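You operate a simulated robot arm through the tools that you are given. There is no shell and no other tool.

Carry out the task below with a simulated robot arm. There is one attempt and no reset: what you move stays moved.

Task
Build up the small lamp: cream sleeve, black socket, white ring, DAY bulb.
Fine: on the base on the green felt pad; socket and ring lie in the long yellow bin; the bulb is the large DAY one from the white rack; socket, ring and bulb are turned home; the base, the other socket, the other sleeves and rings, the rack's other bulbs and the gold lamp's bulb stay.

It is judged by the outcome, as a careful person would: the job done as asked, and still so three seconds after it is handed in. It fails if anything else is knocked over, pushed out of place, dropped, spilled or broken.

Robot
A 6-joint arm with a two-finger gripper, fixed in place. Base frame: the origin is at the foot of the arm, x ahead of it, y to its left, z up. Readings come in mm, rad, newtons and seconds.
It reaches about 1298 mm from its shoulder. Its first joint turns from -2.601 to 2.601 rad. Payload 1.57 kg.
The TCP is the grasp point between the finger pads, 21 mm short of the fingertips. In the tool frame z runs along the fingers and y along their closing line. The gripper opens to 70 mm. The gripper's body begins 50 mm behind the TCP.
Orientation is that of the tool frame in the base frame, as a unit quaternion [w, x, y, z]. With the fingers straight down and closing along the base's y, the tool's x points along the base's -x, its y along +y and its z along -z.

Tools
- The arm moves only by the tool nudge_tool. Its argument "commands" is a list of rows, each an object (a shift or turn left out is 0, a gripper value left out holds the last) with "slide": the shift along the tool's x, y, z in mm, a list of three; "angular": the turn, a rotation vector about the tool's x, y, z in rad, a list of three; "claw": the closure, from 0 (fully open) to 1 (shut). In form: [{"slide": [tx, ty, tz], "angular": [ax, ay, az], "claw": claw}, ...]. A call has 1 to 20 rows; each row is the pose to reach, as a shift and turn from the pose commanded when the call began, along the tool's axes at that moment. Each row takes 0.2 s and may step no farther than 50 mm and 0.15 rad from the row before; otherwise, or with a gripper value out of range, the whole call is refused. Where a pose cannot be reached the arm comes as near as it can. A force on the tool above 70 N (or 10 N above the force at the start of the call, whichever is more), or a blocked arm, ends the call early, and 0.2 s more pass. The fingers move at their own pace and stop on an object; they squeeze with about 30 N. The grip force told is the motor's: it shows also when the fingers shut on nothing. Time passes only in rows, and 0.2 s behind the last, so rows that repeat a pose let the fingers close. It gives the time, the measured TCP pose, the force on the tool (base axes), the opening and the grip force at its end, in the units of the frame above (readings bear some noise), with the torque about the TCP (base axes, N m) and any sound that the robot's microphone picked up.
- Cameras (640 x 400 px; columns grow to the right, rows downward): "scene" is fixed at [229, 508.4, 1468.7]; the picture's right is [-0.89, -0.46, 0.00], its down [-0.19, 0.36, -0.91] and it looks along [0.42, -0.81, -0.41] (base axes); focal length 336 px, centre (320, 200). "wrist" rides on the gripper at [79, 4, -81] in the tool frame; the picture's right is [-0.05, 1.00, 0.00], its down [-0.67, -0.04, -0.74] and it looks along [-0.74, -0.04, 0.67] (tool axes); focal length 256 px, centre (320, 200). There is no depth. A picture from a camera that has moved, and an enlarged one, comes with that camera's place and axes in the base frame and with its lens. The place of the scene camera against the robot may be out by one fixed shift of up to 25 mm in any direction.
- snapshot(camera): a new picture of that camera. No time passes.
- move_column(by): slides the trunk up (or, below 0, down) by that many mm; the arm rides with it, the base frame stays. It gives what a move gives, with no picture.
- inspect(camera, box): a new picture of the part [left, top, right, bottom] of that camera's present view, enlarged. No time passes.
- close_job(): hands the job in; it is judged then, once.

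Places have to be worked out from the pictures, the camera data and where the tool is seen. Open the gripper and draw the arm clear of the work before you hand the job in, unless the task says otherwise.

The tools are called after "Call:" by a JSON object that holds its "api" and its "payload". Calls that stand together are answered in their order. nudge_tool: Moves the arm, as the interface text tells. Its arguments: {"type":"object","properties":{"commands":{"type":"array","items":{"type":"object","properties":{"slide":{"type":"array","items":{"type":"number"}},"angular":{"type":"array","items":{"type":"number"}},"claw":{"type":"number"}}}}},"required":["commands"]} The other tools are called the same way: move_column (by) slides the trunk up or down; snapshot (camera) takes a picture; inspect (camera, box) takes an enlarged picture of a part of a camera's view; close_job () hands the job in.

At the start:

```text
time_s: 0.0
position: [655.9, -274.7, 1203.2]
tcp_rot: [0.001, 0.0, 1.0, 0.0]
contact_force: [-0.2, 0.2, -0.5]
ft_torque: [0.0, -0.01, 0.02]
grip_width: 69.9
grasp_force: 0.0
trunk travel left (down, up): [-884.0, 86.0]
```

scene: 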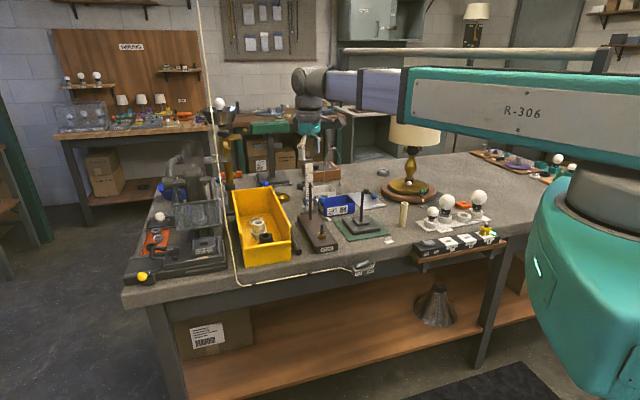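
wrist: 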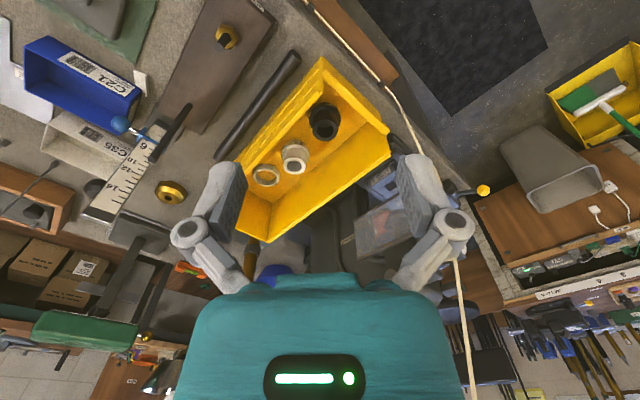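

I start by looking closer at the workbench from both cameras to identify the parts.

Call:
{"api": "inspect", "payload": {"camera": "scene", "box": [220, 170, 400, 280]}}

Call:
{"api": "inspect", "payload": {"camera": "scene", "box": [380, 140, 580, 270]}}

Call:
{"api": "inspect", "payload": {"camera": "wrist", "box": [200, 40, 420, 250]}}

Call:
{"api": "inspect", "payload": {"camera": "wrist", "box": [0, 0, 300, 200]}}

```text
3.56 times, centred on (310, 225) of scene
camera zoom: at [229.0, 508.4, 1468.7], right [-0.89, -0.46, 0.0], down [-0.19, 0.36, -0.91], along [0.42, -0.81, -0.41], focal length 1195 px, centre (356, 111)
```

zoom: 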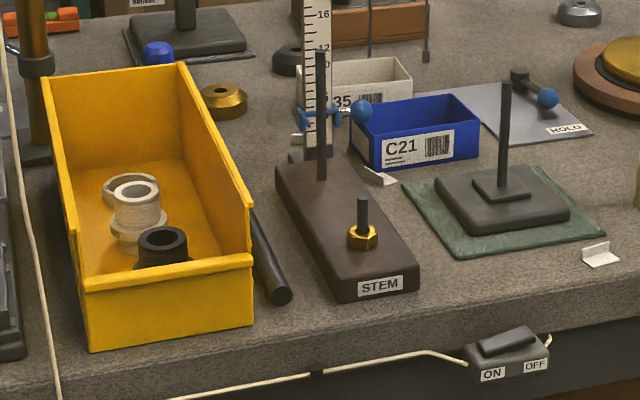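

```text
3.08 times, centred on (480, 205) of scene
camera zoom: at [229.0, 508.4, 1468.7], right [-0.89, -0.46, 0.0], down [-0.19, 0.36, -0.91], along [0.42, -0.81, -0.41], focal length 1034 px, centre (-172, 185)
```

zoom: 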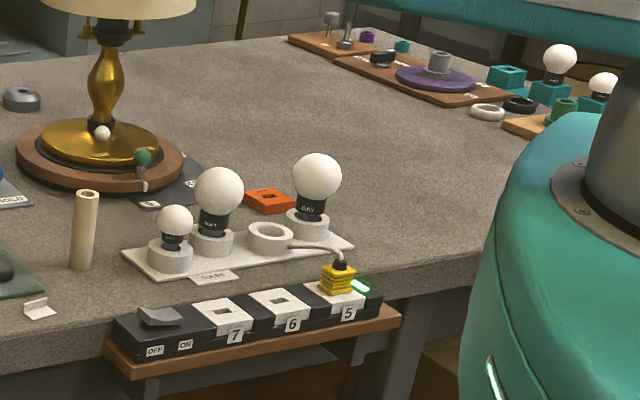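

```text
1.90 times, centred on (310, 145) of wrist
camera zoom: at [576.8, -270.2, 1284.5], right [0.05, 1.0, 0.0], down [0.67, -0.04, 0.74], along [0.74, -0.04, -0.67], focal length 488 px, centre (339, 305)
```

zoom: 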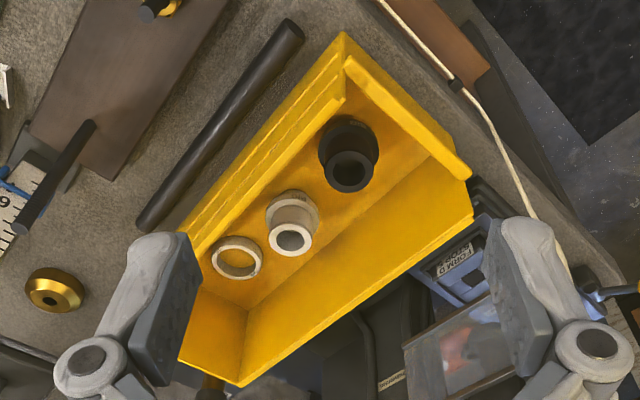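

```text
2.00 times, centred on (150, 100) of wrist
camera zoom: at [576.8, -270.2, 1284.5], right [0.05, 1.0, 0.0], down [0.67, -0.04, 0.74], along [0.74, -0.04, -0.67], focal length 512 px, centre (660, 400)
```

zoom: 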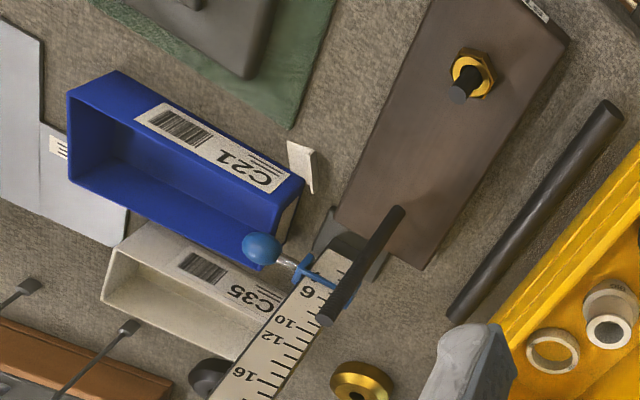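

The bench seems to be at z≈810, with the bin near (990,-420), the felt pad near (620,-620), the sleeve near (480,-720) and the rack near (210,-960). I move nearer to the bin to see its contents better.

Call:
{"api": "nudge_tool", "payload": {"commands": [{"slide": [-15, -30, 30]}, {"slide": [-30, -60, 60]}, {"slide": [-45, -90, 90]}, {"slide": [-60, -120, 120]}, {"slide": [-64, -145, 150]}]}}

Call:
{"api": "snapshot", "payload": {"camera": "wrist"}}

Call:
{"api": "snapshot", "payload": {"camera": "scene"}}

```text
time_s: 1.2
position: [720.9, -420.9, 1201.9]
tcp_rot: [0.0, 0.001, 1.0, 0.0]
contact_force: [0.4, 0.4, 0.2]
ft_torque: [0.04, 0.03, 0.03]
grip_width: 69.8
grasp_force: 0.0
out of reach, approached as far as the arm can: row 1, 2, 3, 4, 5
trunk travel left (down, up): [-884.0, 86.0]
```

```text
taken
camera wrist: at [641.7, -415.1, 1284.1], right [0.05, 1.0, 0.0], down [0.67, -0.04, 0.74], along [0.74, -0.04, -0.67], focal length 256 px, centre (320, 200)
```

wrist: 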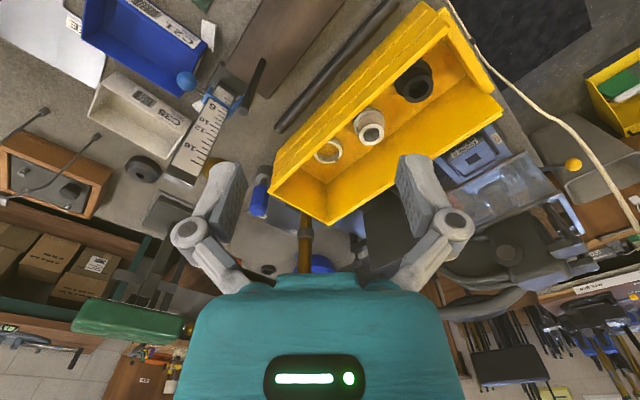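

```text
taken
```

scene: 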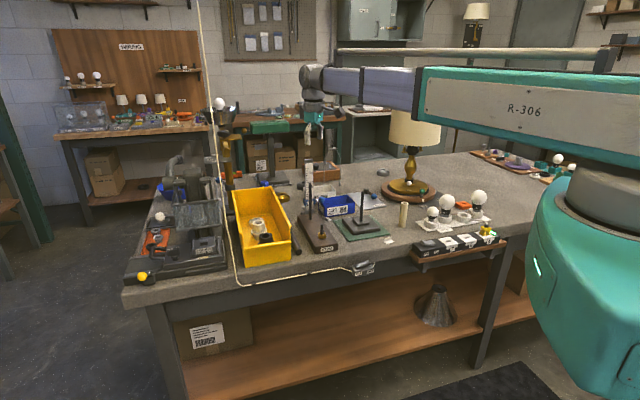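

The arm could not go down by itself (it seems SCARA-like), so I use the trunk to lower it.

Call:
{"api": "move_column", "payload": {"by": -100}}

Call:
{"api": "snapshot", "payload": {"camera": "wrist"}}

```text
time_s: 2.5
position: [719.8, -418.0, 1103.0]
tcp_rot: [0.0, 0.0, 1.0, -0.001]
contact_force: [0.4, -0.3, -0.7]
ft_torque: [-0.02, 0.02, -0.02]
grip_width: 69.9
grasp_force: 0.2
trunk travel left (down, up): [-784.0, 186.0]
```

```text
taken
camera wrist: at [641.0, -413.9, 1184.6], right [0.05, 1.0, 0.0], down [0.67, -0.04, 0.74], along [0.74, -0.04, -0.67], focal length 256 px, centre (320, 200)
```

wrist: 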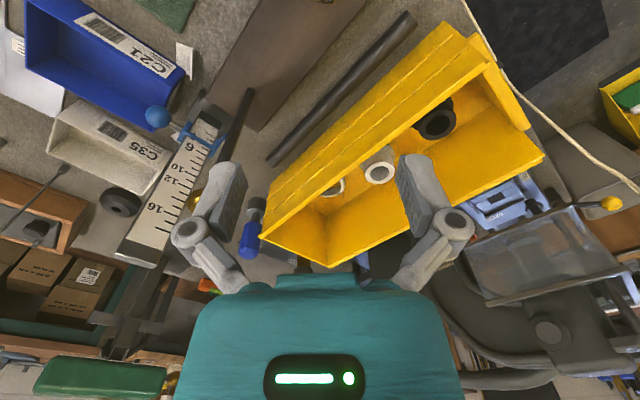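

The column works. I test whether the arm itself can do small z shifts and tilts.

Call:
{"api": "nudge_tool", "payload": {"commands": [{"slide": [0, 0, 20]}]}}

Call:
{"api": "nudge_tool", "payload": {"commands": [{"angular": [0, 0.1, 0]}]}}

Call:
{"api": "nudge_tool", "payload": {"commands": [{"angular": [0, -0.1, 0]}]}}

```text
time_s: 2.9
position: [718.9, -419.8, 1102.4]
tcp_rot: [0.0, 0.0, 1.0, 0.001]
contact_force: [-0.7, -0.1, -0.7]
ft_torque: [0.03, 0.01, 0.0]
grip_width: 70.0
grasp_force: 0.0
out of reach, approached as far as the arm can: row 1
trunk travel left (down, up): [-784.0, 186.0]
```

```text
time_s: 3.3
position: [720.7, -420.0, 1103.4]
tcp_rot: [-0.05, 0.0, 0.999, 0.0]
contact_force: [0.2, -0.7, 0.5]
ft_torque: [-0.02, 0.02, -0.02]
grip_width: 70.1
grasp_force: 0.1
trunk travel left (down, up): [-784.0, 186.0]
```

```text
time_s: 3.7
position: [718.8, -419.0, 1102.4]
tcp_rot: [0.0, 0.0, 1.0, 0.0]
contact_force: [-0.3, 0.2, -0.6]
ft_torque: [0.0, 0.03, -0.01]
grip_width: 70.0
grasp_force: 0.1
trunk travel left (down, up): [-784.0, 186.0]
```

The arm has only x, y, tilt and yaw, while z comes from the trunk. I inspect the bin contents enlarged.

Call:
{"api": "inspect", "payload": {"camera": "wrist", "box": [260, 20, 560, 210]}}

Call:
{"api": "inspect", "payload": {"camera": "wrist", "box": [0, 0, 300, 190]}}

Call:
{"api": "inspect", "payload": {"camera": "scene", "box": [230, 200, 310, 250]}}

Call:
{"api": "inspect", "payload": {"camera": "scene", "box": [40, 30, 230, 150]}}

Call:
{"api": "inspect", "payload": {"camera": "scene", "box": [460, 130, 600, 220]}}

```text
2.11 times, centred on (410, 115) of wrist
camera zoom: at [640.0, -414.0, 1184.7], right [0.05, 1.0, 0.0], down [0.67, -0.04, 0.74], along [0.74, -0.04, -0.67], focal length 539 px, centre (130, 379)
```

zoom: 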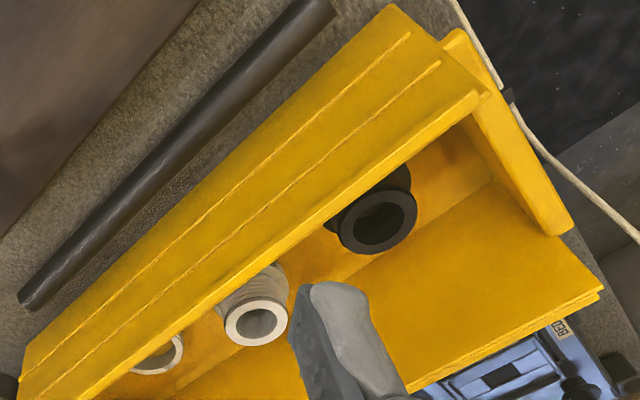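

```text
2.11 times, centred on (150, 95) of wrist
camera zoom: at [640.0, -414.0, 1184.7], right [0.05, 1.0, 0.0], down [0.67, -0.04, 0.74], along [0.74, -0.04, -0.67], focal length 539 px, centre (678, 421)
```

zoom: 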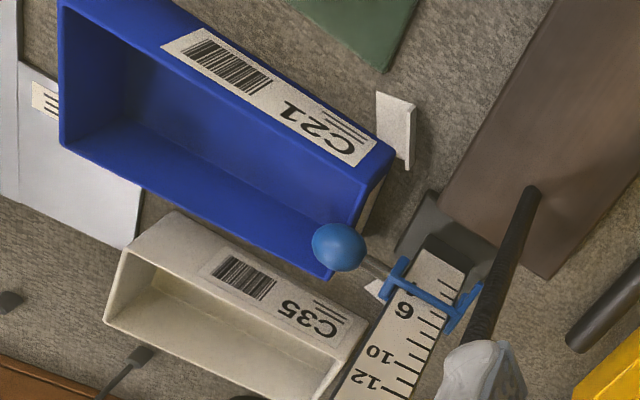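

```text
8.00 times, centred on (270, 225) of scene
camera zoom: at [229.0, 508.4, 1468.7], right [-0.89, -0.46, 0.0], down [-0.19, 0.36, -0.91], along [0.42, -0.81, -0.41], focal length 2688 px, centre (720, 0)
```

zoom: 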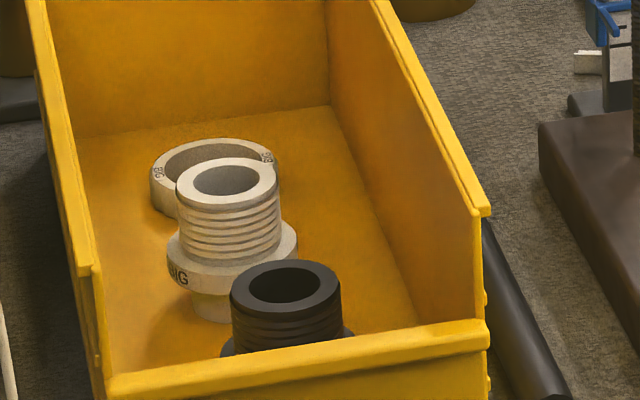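

```text
3.33 times, centred on (135, 90) of scene
camera zoom: at [229.0, 508.4, 1468.7], right [-0.89, -0.46, 0.0], down [-0.19, 0.36, -0.91], along [0.42, -0.81, -0.41], focal length 1120 px, centre (937, 567)
```

zoom: 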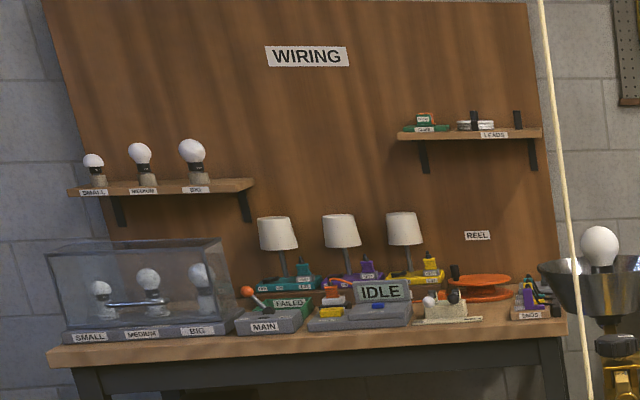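

```text
4.44 times, centred on (530, 175) of scene
camera zoom: at [229.0, 508.4, 1468.7], right [-0.89, -0.46, 0.0], down [-0.19, 0.36, -0.91], along [0.42, -0.81, -0.41], focal length 1493 px, centre (-613, 311)
```

zoom: 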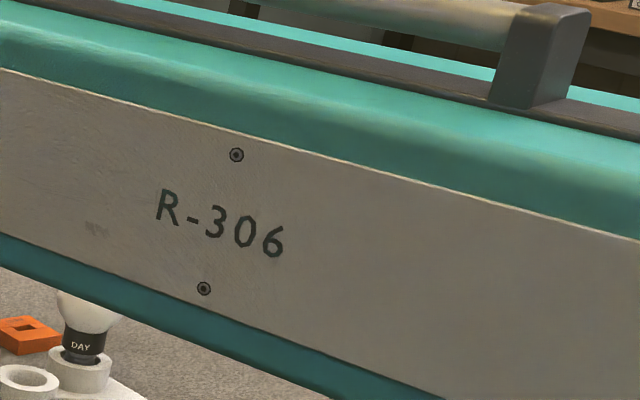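

The yellow bin holds the BIG white ring, a white BIG socket and the black socket. Next I move to look over the felt pad and the sleeve from TCP about (430,-670,1103).

Call:
{"api": "nudge_tool", "payload": {"commands": [{"slide": [36, -31, 0]}, {"slide": [72, -62, 0]}, {"slide": [108, -93, 0]}, {"slide": [144, -124, 0]}, {"slide": [180, -156, 0]}, {"slide": [216, -187, 0]}, {"slide": [252, -218, 0]}, {"slide": [289, -251, 0]}]}}

Call:
{"api": "snapshot", "payload": {"camera": "wrist"}}

Call:
{"api": "snapshot", "payload": {"camera": "scene"}}

```text
time_s: 5.5
position: [430.0, -671.3, 1102.2]
tcp_rot: [0.0, -0.001, 1.0, 0.0]
contact_force: [0.2, 0.1, -0.9]
ft_torque: [0.01, 0.03, -0.01]
grip_width: 70.1
grasp_force: 0.1
trunk travel left (down, up): [-784.0, 186.0]
```

```text
taken
camera wrist: at [351.1, -665.6, 1184.5], right [0.05, 1.0, 0.0], down [0.67, -0.04, 0.74], along [0.74, -0.04, -0.67], focal length 256 px, centre (320, 200)
```

wrist: 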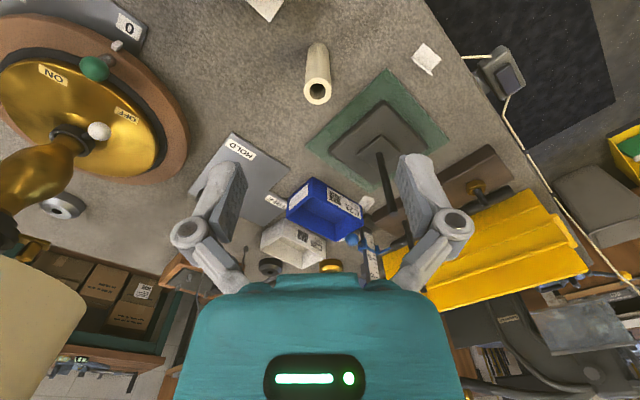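

```text
taken
```

scene: 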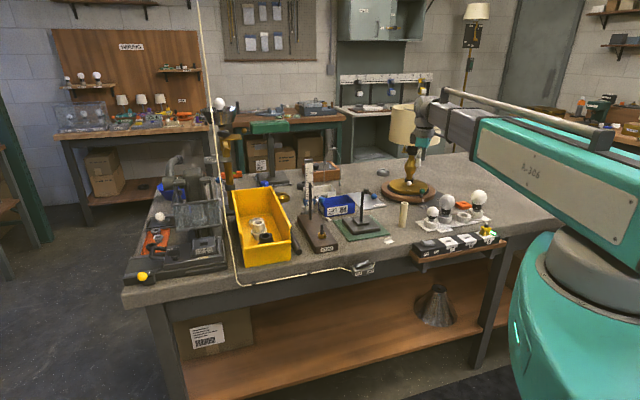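

The sleeve stands near (463,-675) with its top at z≈930–945; the base with its rod is to the right of it. I move above the sleeve and lower to 1003 for a close look.

Call:
{"api": "nudge_tool", "payload": {"commands": [{"slide": [-33, -4, 0]}]}}

Call:
{"api": "move_column", "payload": {"by": -100}}

Call:
{"api": "snapshot", "payload": {"camera": "wrist"}}

Call:
{"api": "inspect", "payload": {"camera": "scene", "box": [330, 130, 490, 240]}}

```text
time_s: 5.9
position: [465.1, -674.9, 1101.8]
tcp_rot: [0.0, 0.0, 1.0, 0.0]
contact_force: [0.4, -0.4, -0.5]
ft_torque: [0.0, -0.03, 0.03]
grip_width: 70.1
grasp_force: 0.1
trunk travel left (down, up): [-784.0, 186.0]
```

```text
time_s: 7.3
position: [464.6, -675.1, 1002.7]
tcp_rot: [0.001, 0.0, 1.0, 0.001]
contact_force: [0.5, 0.3, 0.4]
ft_torque: [-0.03, 0.01, -0.01]
grip_width: 69.9
grasp_force: 0.1
trunk travel left (down, up): [-684.0, 286.0]
```

```text
taken
camera wrist: at [384.9, -668.7, 1084.6], right [0.05, 1.0, 0.0], down [0.67, -0.04, 0.74], along [0.74, -0.04, -0.67], focal length 256 px, centre (320, 200)
```

wrist: 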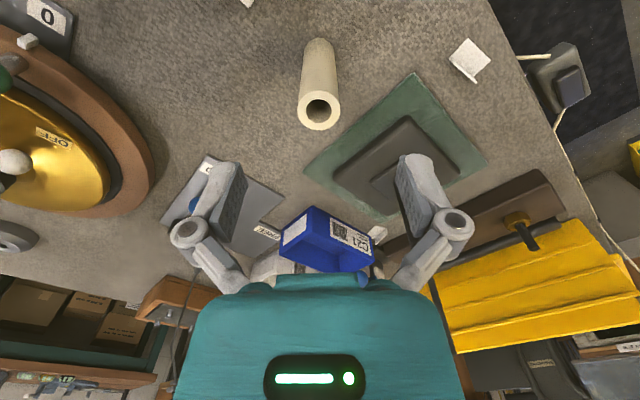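

```text
3.64 times, centred on (410, 185) of scene
camera zoom: at [229.0, 508.4, 1468.7], right [-0.89, -0.46, 0.0], down [-0.19, 0.36, -0.91], along [0.42, -0.81, -0.41], focal length 1222 px, centre (-7, 254)
```

zoom: 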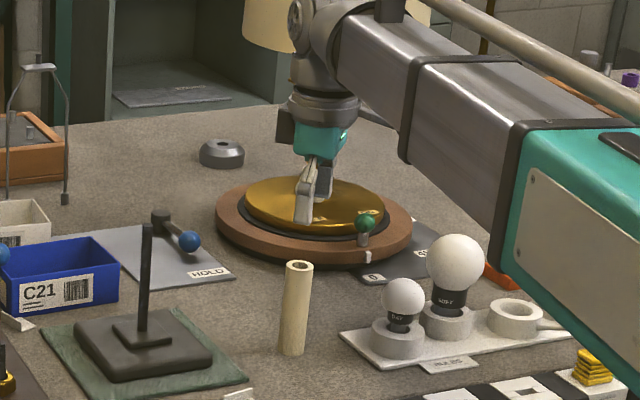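

The sleeve's top is near (470,-675,≈920). I shift 5 mm forward and lower to just above it.

Call:
{"api": "nudge_tool", "payload": {"commands": [{"slide": [-5, 0, 0]}]}}

Call:
{"api": "move_column", "payload": {"by": -60}}

Call:
{"api": "snapshot", "payload": {"camera": "wrist"}}

```text
time_s: 7.7
position: [469.1, -674.7, 1002.6]
tcp_rot: [0.001, 0.0, 1.0, 0.0]
contact_force: [-0.5, 1.1, 0.2]
ft_torque: [-0.02, -0.02, -0.02]
grip_width: 70.1
grasp_force: 0.0
trunk travel left (down, up): [-684.0, 286.0]
```

```text
time_s: 8.7
position: [468.8, -674.4, 943.5]
tcp_rot: [0.0, 0.0, 1.0, 0.0]
contact_force: [0.1, -0.7, -0.1]
ft_torque: [0.02, -0.02, -0.01]
grip_width: 70.1
grasp_force: 0.0
trunk travel left (down, up): [-624.0, 346.0]
```

```text
taken
camera wrist: at [390.1, -668.9, 1024.6], right [0.05, 1.0, 0.0], down [0.67, -0.04, 0.74], along [0.74, -0.04, -0.67], focal length 256 px, centre (320, 200)
```

wrist: 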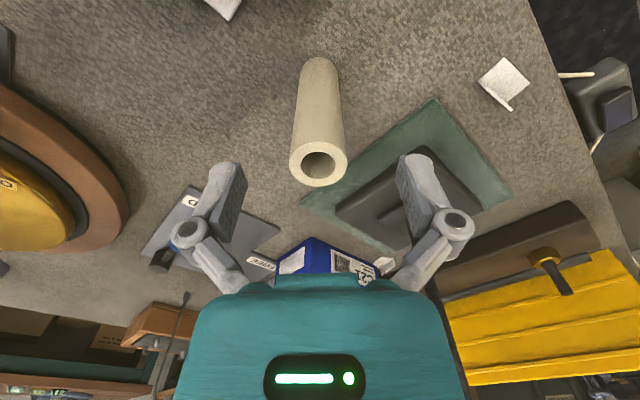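

The sleeve top is about (468,-674.5,931), centred under the gripper. I lower 25 mm and close on it.

Call:
{"api": "move_column", "payload": {"by": -25}}

Call:
{"api": "snapshot", "payload": {"camera": "wrist"}}

```text
time_s: 9.4
position: [469.2, -673.3, 916.6]
tcp_rot: [0.001, 0.0, 1.0, 0.0]
contact_force: [0.0, -0.8, -0.4]
ft_torque: [-0.01, -0.01, 0.01]
grip_width: 69.8
grasp_force: 0.1
trunk travel left (down, up): [-599.0, 371.0]
```

```text
taken
camera wrist: at [390.1, -668.9, 999.5], right [0.05, 1.0, 0.0], down [0.67, -0.04, 0.74], along [0.74, -0.04, -0.67], focal length 256 px, centre (320, 200)
```

wrist: 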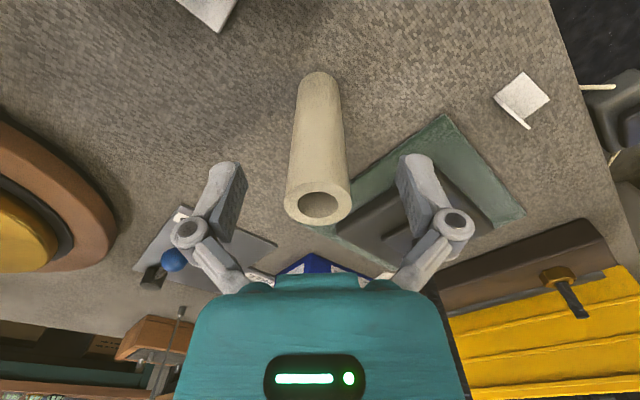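

The sleeve is between the fingers, so I close on it.

Call:
{"api": "nudge_tool", "payload": {"commands": [{"claw": 1}, {"claw": 1}, {"claw": 1}, {"claw": 1}, {"claw": 1}]}}

Call:
{"api": "snapshot", "payload": {"camera": "wrist"}}

```text
time_s: 10.6
position: [469.4, -674.6, 917.8]
tcp_rot: [0.0, 0.0, 1.0, 0.001]
contact_force: [-0.3, -0.4, 2.9]
ft_torque: [0.02, 0.02, 0.01]
grip_width: 25.8
grasp_force: 30.2
trunk travel left (down, up): [-599.0, 371.0]
```

```text
taken
camera wrist: at [389.9, -668.8, 999.7], right [0.05, 1.0, 0.0], down [0.67, -0.04, 0.74], along [0.74, -0.04, -0.67], focal length 256 px, centre (320, 200)
```

wrist: 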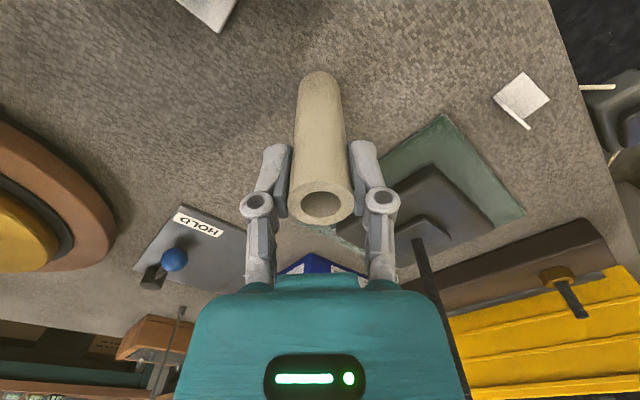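

The sleeve is gripped (25.8 mm). I lift it by 190 mm to clear the rod.

Call:
{"api": "move_column", "payload": {"by": 0}}

Call:
{"api": "move_column", "payload": {"by": 190}}

Call:
{"api": "snapshot", "payload": {"camera": "wrist"}}

Call:
{"api": "inspect", "payload": {"camera": "scene", "box": [310, 100, 470, 240]}}

```text
time_s: 11.1
position: [468.3, -674.7, 918.5]
tcp_rot: [0.0, -0.001, 1.0, 0.0]
contact_force: [-1.0, -0.5, 3.1]
ft_torque: [0.02, 0.03, 0.03]
grip_width: 25.9
grasp_force: 29.9
trunk travel left (down, up): [-599.0, 371.0]
```

```text
time_s: 13.2
position: [469.6, -674.2, 1107.7]
tcp_rot: [-0.001, 0.0, 1.0, 0.0]
contact_force: [-1.0, 1.1, -1.0]
ft_torque: [-0.01, -0.03, 0.0]
grip_width: 25.8
grasp_force: 30.0
trunk travel left (down, up): [-789.0, 181.0]
```

```text
taken
camera wrist: at [390.2, -669.0, 1189.5], right [0.05, 1.0, 0.0], down [0.67, -0.04, 0.74], along [0.74, -0.04, -0.67], focal length 256 px, centre (320, 200)
```

wrist: 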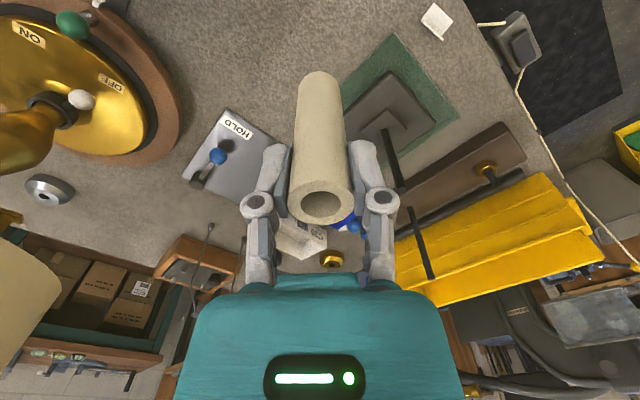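

```text
2.86 times, centred on (390, 170) of scene
camera zoom: at [229.0, 508.4, 1468.7], right [-0.89, -0.46, 0.0], down [-0.19, 0.36, -0.91], along [0.42, -0.81, -0.41], focal length 960 px, centre (120, 286)
```

zoom: 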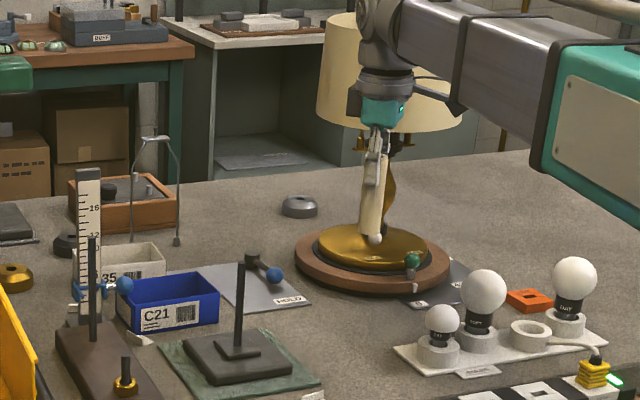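

The rod top seems to be at about (609,-586,977). I move the sleeve above it and check the alignment in the image.

Call:
{"api": "nudge_tool", "payload": {"commands": [{"slide": [-35, 22, 0], "claw": 1}, {"slide": [-70, 44, 0], "claw": 1}, {"slide": [-105, 66, 0], "claw": 1}, {"slide": [-140, 88, 0], "claw": 1}]}}

Call:
{"api": "snapshot", "payload": {"camera": "wrist"}}

Call:
{"api": "inspect", "payload": {"camera": "scene", "box": [310, 130, 430, 240]}}

```text
time_s: 14.2
position: [609.9, -585.9, 1108.0]
tcp_rot: [0.0, 0.0, 1.0, 0.0]
contact_force: [0.4, 0.3, -0.6]
ft_torque: [-0.03, -0.01, 0.02]
grip_width: 25.6
grasp_force: 29.8
trunk travel left (down, up): [-789.0, 181.0]
```

```text
taken
camera wrist: at [531.3, -579.9, 1189.4], right [0.05, 1.0, 0.0], down [0.67, -0.04, 0.74], along [0.74, -0.04, -0.67], focal length 256 px, centre (320, 200)
```

wrist: 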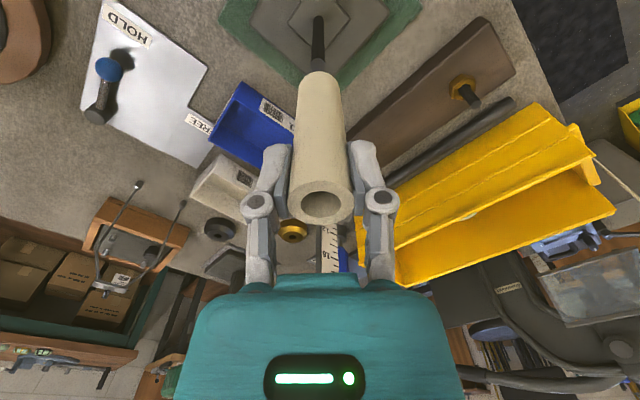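

```text
3.64 times, centred on (370, 185) of scene
camera zoom: at [229.0, 508.4, 1468.7], right [-0.89, -0.46, 0.0], down [-0.19, 0.36, -0.91], along [0.42, -0.81, -0.41], focal length 1222 px, centre (138, 254)
```

zoom: 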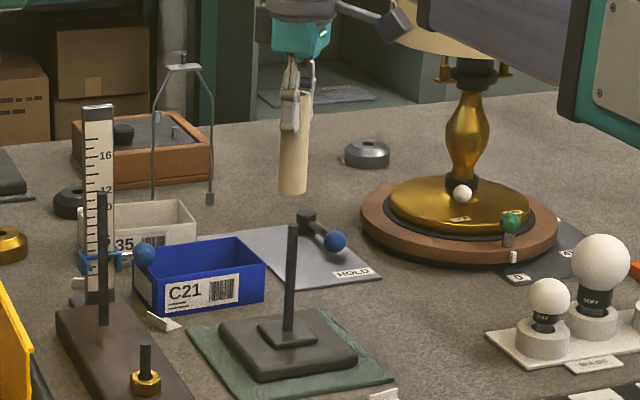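

The columns agree in both views. I zoom further to check the alignment precisely.

Call:
{"api": "inspect", "payload": {"camera": "scene", "box": [370, 170, 410, 230]}}

Call:
{"api": "inspect", "payload": {"camera": "wrist", "box": [270, 0, 370, 100]}}

```text
6.67 times, centred on (390, 200) of scene
camera zoom: at [229.0, 508.4, 1468.7], right [-0.89, -0.46, 0.0], down [-0.19, 0.36, -0.91], along [0.42, -0.81, -0.41], focal length 2240 px, centre (-147, 200)
```

zoom: 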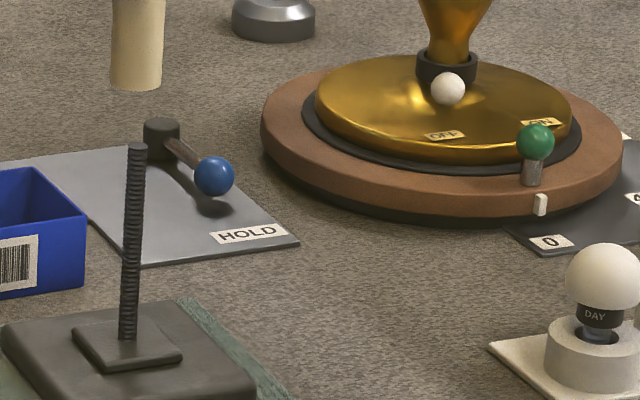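

```text
4.00 times, centred on (320, 50) of wrist
camera zoom: at [531.3, -579.9, 1189.4], right [0.05, 1.0, 0.0], down [0.67, -0.04, 0.74], along [0.74, -0.04, -0.67], focal length 1024 px, centre (320, 800)
```

zoom: 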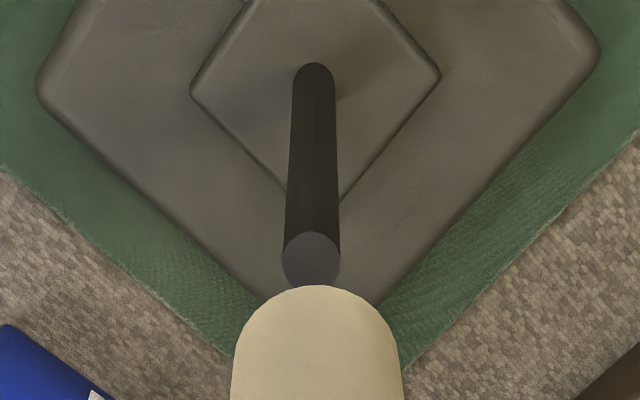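

The rod looks about 1–2.5 mm off. I zoom into the scene view more to quantify it.

Call:
{"api": "inspect", "payload": {"camera": "scene", "box": [378, 165, 402, 195]}}

Call:
{"api": "inspect", "payload": {"camera": "scene", "box": [378, 185, 402, 215]}}

Call:
{"api": "inspect", "payload": {"camera": "scene", "box": [378, 145, 402, 175]}}

```text
13.33 times, centred on (390, 180) of scene
camera zoom: at [229.0, 508.4, 1468.7], right [-0.89, -0.46, 0.0], down [-0.19, 0.36, -0.91], along [0.42, -0.81, -0.41], focal length 4480 px, centre (-613, 467)
```

zoom: 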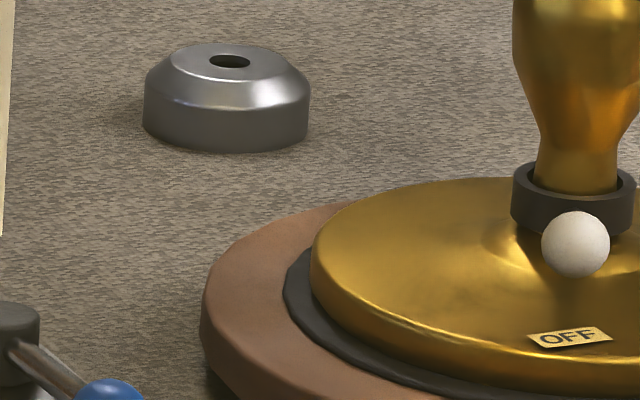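

```text
13.33 times, centred on (390, 200) of scene
camera zoom: at [229.0, 508.4, 1468.7], right [-0.89, -0.46, 0.0], down [-0.19, 0.36, -0.91], along [0.42, -0.81, -0.41], focal length 4480 px, centre (-613, 200)
```

zoom: 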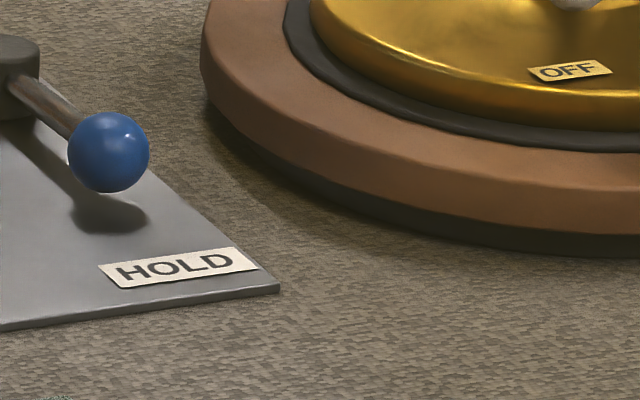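

```text
13.33 times, centred on (390, 160) of scene
camera zoom: at [229.0, 508.4, 1468.7], right [-0.89, -0.46, 0.0], down [-0.19, 0.36, -0.91], along [0.42, -0.81, -0.41], focal length 4480 px, centre (-613, 733)
```

zoom: 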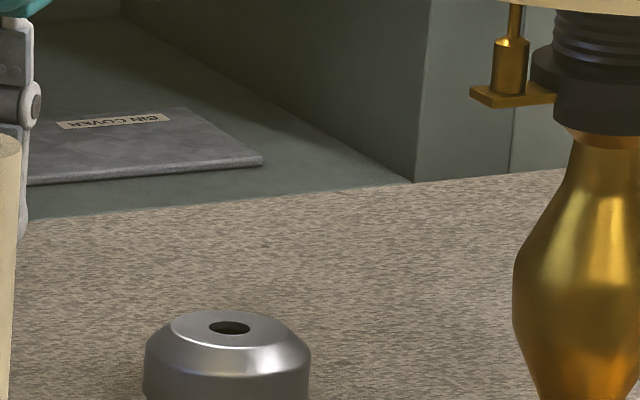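

Wrong crop; I target the sleeve at columns ~360–375.

Call:
{"api": "inspect", "payload": {"camera": "scene", "box": [350, 170, 386, 200]}}

Call:
{"api": "inspect", "payload": {"camera": "scene", "box": [350, 185, 386, 215]}}

Call:
{"api": "inspect", "payload": {"camera": "scene", "box": [350, 150, 386, 180]}}

```text
13.33 times, centred on (368, 185) of scene
camera zoom: at [229.0, 508.4, 1468.7], right [-0.89, -0.46, 0.0], down [-0.19, 0.36, -0.91], along [0.42, -0.81, -0.41], focal length 4480 px, centre (-320, 400)
```

zoom: 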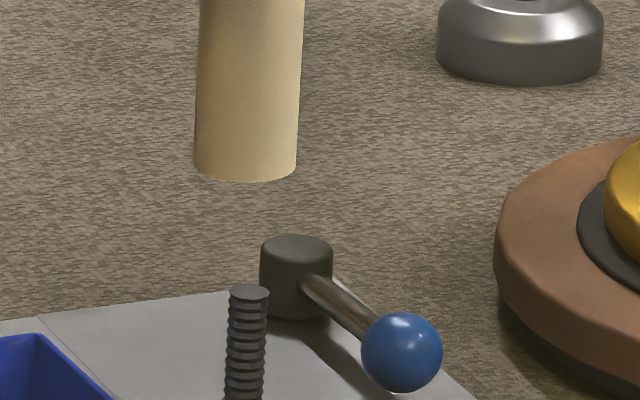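

```text
13.33 times, centred on (368, 200) of scene
camera zoom: at [229.0, 508.4, 1468.7], right [-0.89, -0.46, 0.0], down [-0.19, 0.36, -0.91], along [0.42, -0.81, -0.41], focal length 4480 px, centre (-320, 200)
```

zoom: 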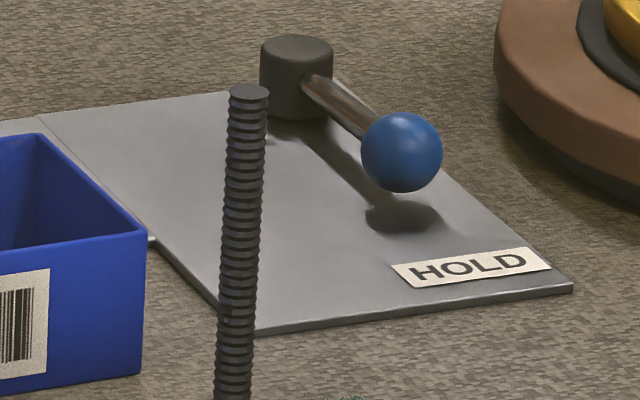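

```text
13.33 times, centred on (368, 165) of scene
camera zoom: at [229.0, 508.4, 1468.7], right [-0.89, -0.46, 0.0], down [-0.19, 0.36, -0.91], along [0.42, -0.81, -0.41], focal length 4480 px, centre (-320, 667)
```

zoom: 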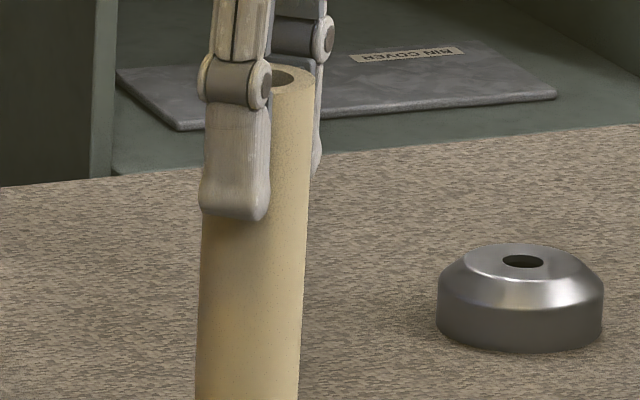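

Relative to the rod the sleeve is about +1.2 mm in y and +2.9 mm in x. I correct and check again.

Call:
{"api": "nudge_tool", "payload": {"commands": [{"slide": [2.9, -1.2, 0]}, {"slide": [2.9, -1.2, 0]}]}}

Call:
{"api": "inspect", "payload": {"camera": "scene", "box": [350, 170, 386, 200]}}

Call:
{"api": "inspect", "payload": {"camera": "wrist", "box": [270, 0, 370, 100]}}

```text
time_s: 14.8
position: [606.8, -586.9, 1108.3]
tcp_rot: [0.0, 0.0, 1.0, 0.0]
contact_force: [-0.3, -0.4, -0.7]
ft_torque: [-0.01, -0.03, 0.0]
grip_width: 25.6
grasp_force: 29.6
trunk travel left (down, up): [-789.0, 181.0]
```

```text
13.33 times, centred on (368, 185) of scene
camera zoom: at [229.0, 508.4, 1468.7], right [-0.89, -0.46, 0.0], down [-0.19, 0.36, -0.91], along [0.42, -0.81, -0.41], focal length 4480 px, centre (-320, 400)
```

zoom: 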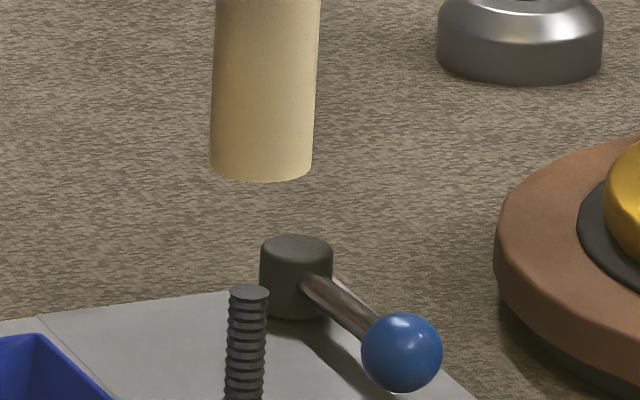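

```text
4.00 times, centred on (320, 50) of wrist
camera zoom: at [527.4, -581.7, 1189.5], right [0.05, 1.0, 0.0], down [0.67, -0.04, 0.74], along [0.74, -0.04, -0.67], focal length 1024 px, centre (320, 800)
```

zoom: 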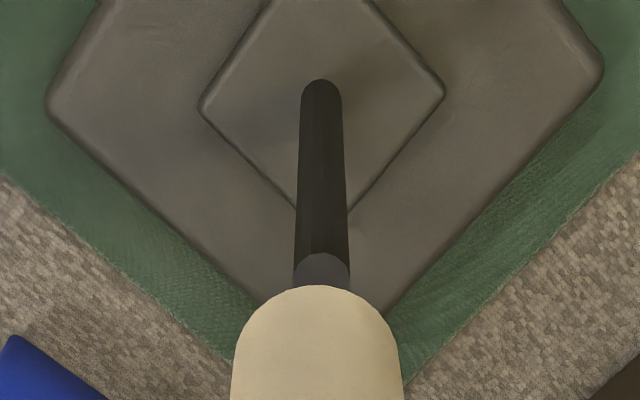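

Slight overshoot; I correct by +1.1 in x and +0.8 in y.

Call:
{"api": "nudge_tool", "payload": {"commands": [{"slide": [-1.1, 0.8, 0]}, {"slide": [-1.1, 0.8, 0]}, {"slide": [-1.1, 0.8, 0]}]}}

Call:
{"api": "inspect", "payload": {"camera": "scene", "box": [350, 170, 386, 200]}}

Call:
{"api": "inspect", "payload": {"camera": "wrist", "box": [270, 0, 370, 100]}}

```text
time_s: 15.6
position: [607.7, -585.1, 1108.2]
tcp_rot: [0.0, 0.0, 1.0, 0.0]
contact_force: [0.2, 0.5, -0.1]
ft_torque: [0.03, -0.03, 0.01]
grip_width: 25.6
grasp_force: 30.1
trunk travel left (down, up): [-789.0, 181.0]
```

```text
13.33 times, centred on (368, 185) of scene
camera zoom: at [229.0, 508.4, 1468.7], right [-0.89, -0.46, 0.0], down [-0.19, 0.36, -0.91], along [0.42, -0.81, -0.41], focal length 4480 px, centre (-320, 400)
```

zoom: 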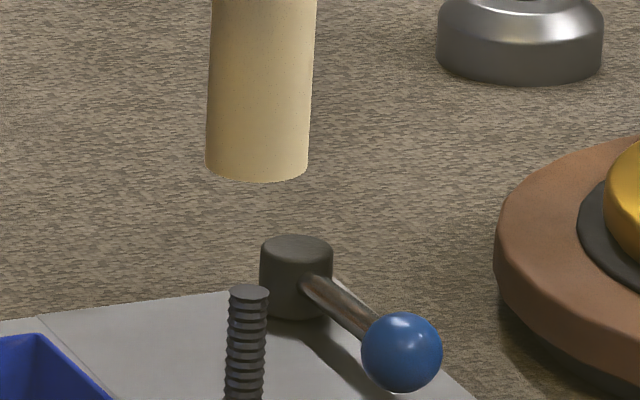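

```text
4.00 times, centred on (320, 50) of wrist
camera zoom: at [528.3, -581.1, 1189.5], right [0.05, 1.0, 0.0], down [0.67, -0.04, 0.74], along [0.74, -0.04, -0.67], focal length 1024 px, centre (320, 800)
```

zoom: 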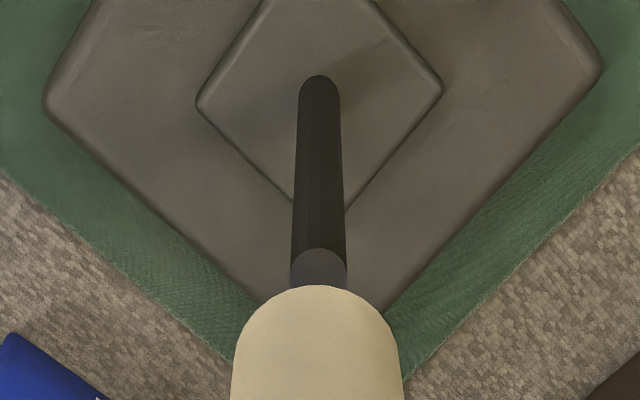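

Aligned within about half a millimetre. I lower 45 mm and check that the rod enters the sleeve.

Call:
{"api": "move_column", "payload": {"by": -45}}

Call:
{"api": "inspect", "payload": {"camera": "scene", "box": [340, 150, 400, 220]}}

Call:
{"api": "snapshot", "payload": {"camera": "wrist"}}

```text
time_s: 16.4
position: [607.4, -587.1, 1063.1]
tcp_rot: [0.001, 0.0, 1.0, 0.001]
contact_force: [0.1, -0.1, -0.6]
ft_torque: [-0.03, -0.01, 0.01]
grip_width: 25.4
grasp_force: 30.1
trunk travel left (down, up): [-744.0, 226.0]
```

```text
5.71 times, centred on (370, 185) of scene
camera zoom: at [229.0, 508.4, 1468.7], right [-0.89, -0.46, 0.0], down [-0.19, 0.36, -0.91], along [0.42, -0.81, -0.41], focal length 1920 px, centre (34, 286)
```

zoom: 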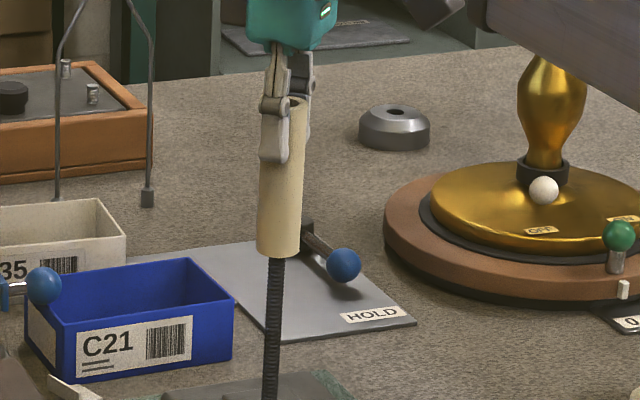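

```text
taken
camera wrist: at [528.2, -581.1, 1144.6], right [0.05, 1.0, 0.0], down [0.67, -0.04, 0.74], along [0.74, -0.04, -0.67], focal length 256 px, centre (320, 200)
```

wrist: 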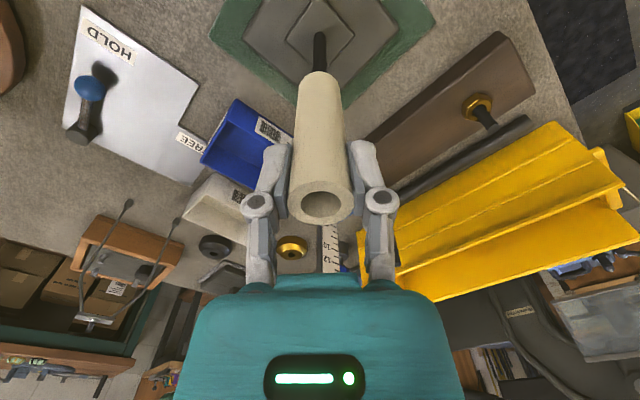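

No force, and the rod disappears into the sleeve. I continue down in steps, watching the force.

Call:
{"api": "move_column", "payload": {"by": -20}}

Call:
{"api": "move_column", "payload": {"by": -50}}

Call:
{"api": "inspect", "payload": {"camera": "scene", "box": [330, 150, 410, 240]}}

Call:
{"api": "snapshot", "payload": {"camera": "wrist"}}

```text
time_s: 17.1
position: [606.9, -587.3, 1043.5]
tcp_rot: [-0.001, 0.0, 1.0, -0.001]
contact_force: [0.0, 0.2, -0.4]
ft_torque: [-0.01, -0.01, -0.02]
grip_width: 25.1
grasp_force: 30.1
trunk travel left (down, up): [-724.0, 246.0]
```

```text
time_s: 18.0
position: [606.0, -586.4, 992.7]
tcp_rot: [0.0, 0.0, 1.0, 0.0]
contact_force: [0.0, -0.5, -0.7]
ft_torque: [0.01, 0.04, 0.01]
grip_width: 25.3
grasp_force: 30.2
trunk travel left (down, up): [-674.0, 296.0]
```

```text
4.44 times, centred on (370, 195) of scene
camera zoom: at [229.0, 508.4, 1468.7], right [-0.89, -0.46, 0.0], down [-0.19, 0.36, -0.91], along [0.42, -0.81, -0.41], focal length 1493 px, centre (98, 222)
```

zoom: 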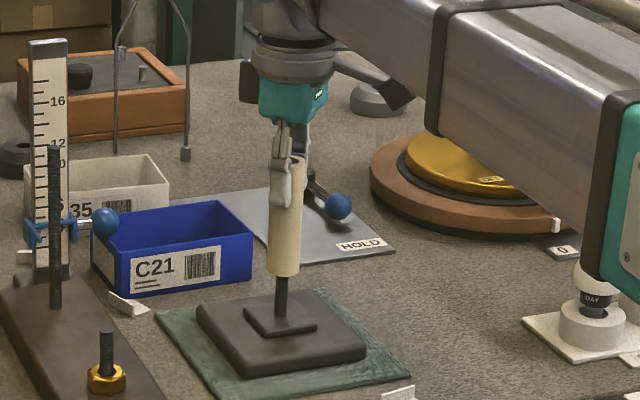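

```text
taken
camera wrist: at [528.2, -581.1, 1074.5], right [0.05, 1.0, 0.0], down [0.67, -0.04, 0.74], along [0.74, -0.04, -0.67], focal length 256 px, centre (320, 200)
```

wrist: 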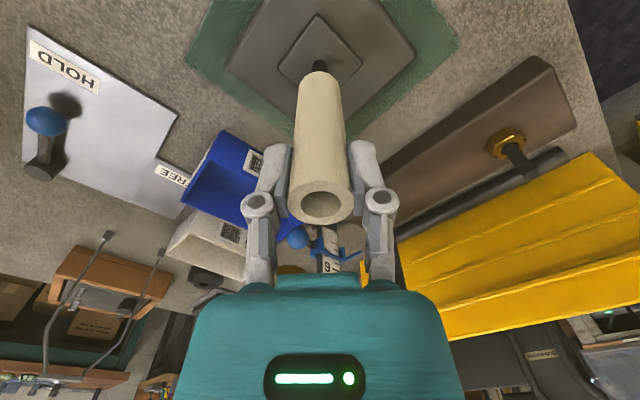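

About 40–48 mm remain. I lower 33 mm and then in small steps until contact.

Call:
{"api": "move_column", "payload": {"by": -33}}

Call:
{"api": "inspect", "payload": {"camera": "scene", "box": [340, 170, 400, 240]}}

Call:
{"api": "inspect", "payload": {"camera": "wrist", "box": [240, 0, 400, 240]}}

```text
time_s: 18.8
position: [607.9, -587.1, 959.4]
tcp_rot: [0.0, 0.0, 1.0, 0.001]
contact_force: [0.6, 0.0, -0.3]
ft_torque: [0.03, 0.0, -0.01]
grip_width: 24.8
grasp_force: 29.2
trunk travel left (down, up): [-641.0, 329.0]
```

```text
5.71 times, centred on (370, 205) of scene
camera zoom: at [229.0, 508.4, 1468.7], right [-0.89, -0.46, 0.0], down [-0.19, 0.36, -0.91], along [0.42, -0.81, -0.41], focal length 1920 px, centre (34, 171)
```

zoom: 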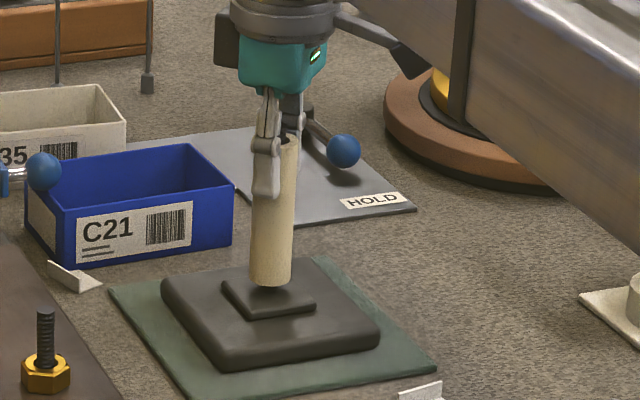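

```text
1.67 times, centred on (320, 120) of wrist
camera zoom: at [528.2, -581.1, 1041.5], right [0.05, 1.0, 0.0], down [0.67, -0.04, 0.74], along [0.74, -0.04, -0.67], focal length 427 px, centre (320, 333)
```

zoom: 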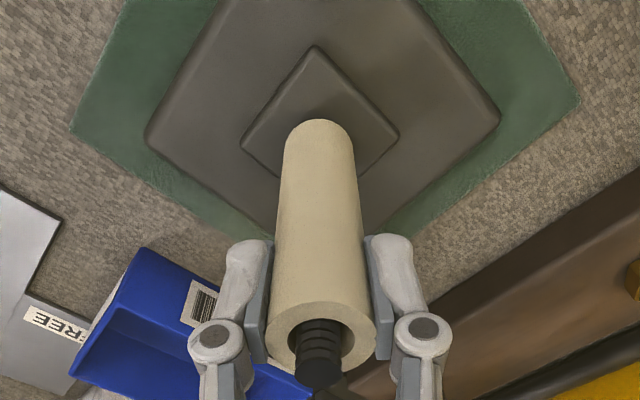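

The rod emerges at the top. I go down 8 mm, then more gently.

Call:
{"api": "move_column", "payload": {"by": -8}}

Call:
{"api": "inspect", "payload": {"camera": "scene", "box": [350, 190, 390, 230]}}

```text
time_s: 19.4
position: [606.9, -585.9, 951.5]
tcp_rot: [-0.001, 0.0, 1.0, 0.0]
contact_force: [0.9, 0.1, -0.5]
ft_torque: [0.0, -0.01, 0.02]
grip_width: 25.3
grasp_force: 29.8
trunk travel left (down, up): [-633.0, 337.0]
```

```text
10.00 times, centred on (370, 210) of scene
camera zoom: at [229.0, 508.4, 1468.7], right [-0.89, -0.46, 0.0], down [-0.19, 0.36, -0.91], along [0.42, -0.81, -0.41], focal length 3360 px, centre (-180, 100)
```

zoom: 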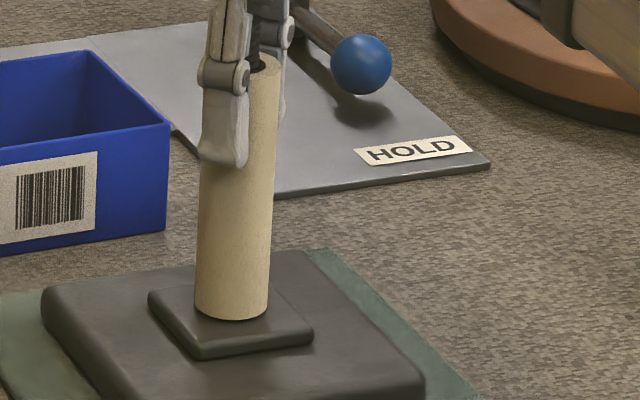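

Only some 2–4 mm remain. I lower in 2 mm steps looking for contact.

Call:
{"api": "move_column", "payload": {"by": -2}}

Call:
{"api": "move_column", "payload": {"by": -2}}

Call:
{"api": "inspect", "payload": {"camera": "scene", "box": [350, 190, 390, 230]}}

```text
time_s: 19.9
position: [607.5, -585.7, 949.9]
tcp_rot: [0.0, 0.001, 1.0, 0.001]
contact_force: [-0.1, 0.3, 2.6]
ft_torque: [-0.02, -0.02, 0.04]
grip_width: 25.1
grasp_force: 29.9
trunk travel left (down, up): [-631.0, 339.0]
```

```text
time_s: 20.4
position: [606.6, -587.1, 948.4]
tcp_rot: [0.0, -0.001, 1.0, 0.0]
contact_force: [-0.6, -0.6, 13.9]
ft_torque: [-0.04, -0.02, -0.07]
grip_width: 23.4
grasp_force: 29.8
trunk travel left (down, up): [-629.0, 341.0]
```

```text
10.00 times, centred on (370, 210) of scene
camera zoom: at [229.0, 508.4, 1468.7], right [-0.89, -0.46, 0.0], down [-0.19, 0.36, -0.91], along [0.42, -0.81, -0.41], focal length 3360 px, centre (-180, 100)
```

zoom: 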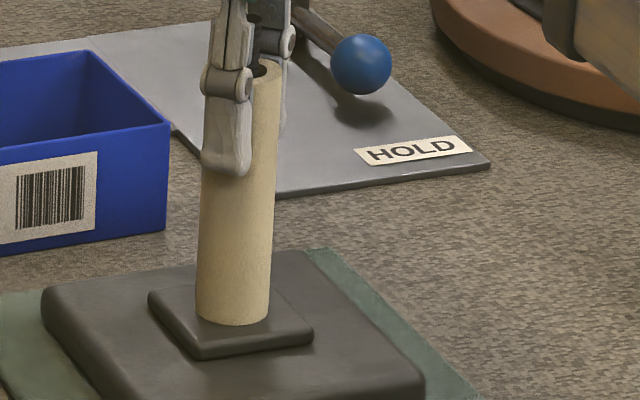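

The sleeve is seated (13.9 N contact). I open the gripper and then rise clear of the rod.

Call:
{"api": "nudge_tool", "payload": {"commands": [{"claw": 0.6}, {"claw": 0.3}, {"claw": 0}, {"claw": 0}]}}

Call:
{"api": "move_column", "payload": {"by": 100}}

Call:
{"api": "snapshot", "payload": {"camera": "wrist"}}

Call:
{"api": "inspect", "payload": {"camera": "scene", "box": [340, 170, 400, 240]}}

```text
time_s: 21.4
position: [607.1, -586.4, 948.1]
tcp_rot: [0.0, 0.0, 1.0, 0.0]
contact_force: [-0.5, -1.7, 0.3]
ft_torque: [-0.01, -0.02, -0.01]
grip_width: 69.9
grasp_force: 0.1
trunk travel left (down, up): [-629.0, 341.0]
```

```text
time_s: 22.7
position: [608.2, -586.5, 1048.3]
tcp_rot: [0.0, -0.001, 1.0, 0.001]
contact_force: [0.1, -0.2, -0.3]
ft_torque: [-0.02, 0.01, 0.0]
grip_width: 70.1
grasp_force: 0.0
trunk travel left (down, up): [-729.0, 241.0]
```

```text
taken
camera wrist: at [528.3, -581.1, 1129.5], right [0.05, 1.0, 0.0], down [0.67, -0.04, 0.74], along [0.74, -0.04, -0.67], focal length 256 px, centre (320, 200)
```

wrist: 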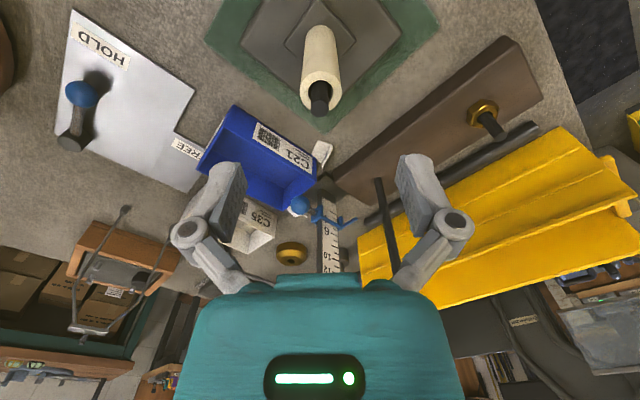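

```text
5.71 times, centred on (370, 205) of scene
camera zoom: at [229.0, 508.4, 1468.7], right [-0.89, -0.46, 0.0], down [-0.19, 0.36, -0.91], along [0.42, -0.81, -0.41], focal length 1920 px, centre (34, 171)
```

zoom: 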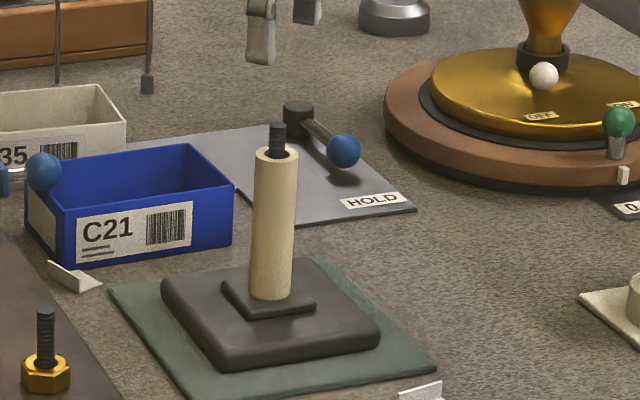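

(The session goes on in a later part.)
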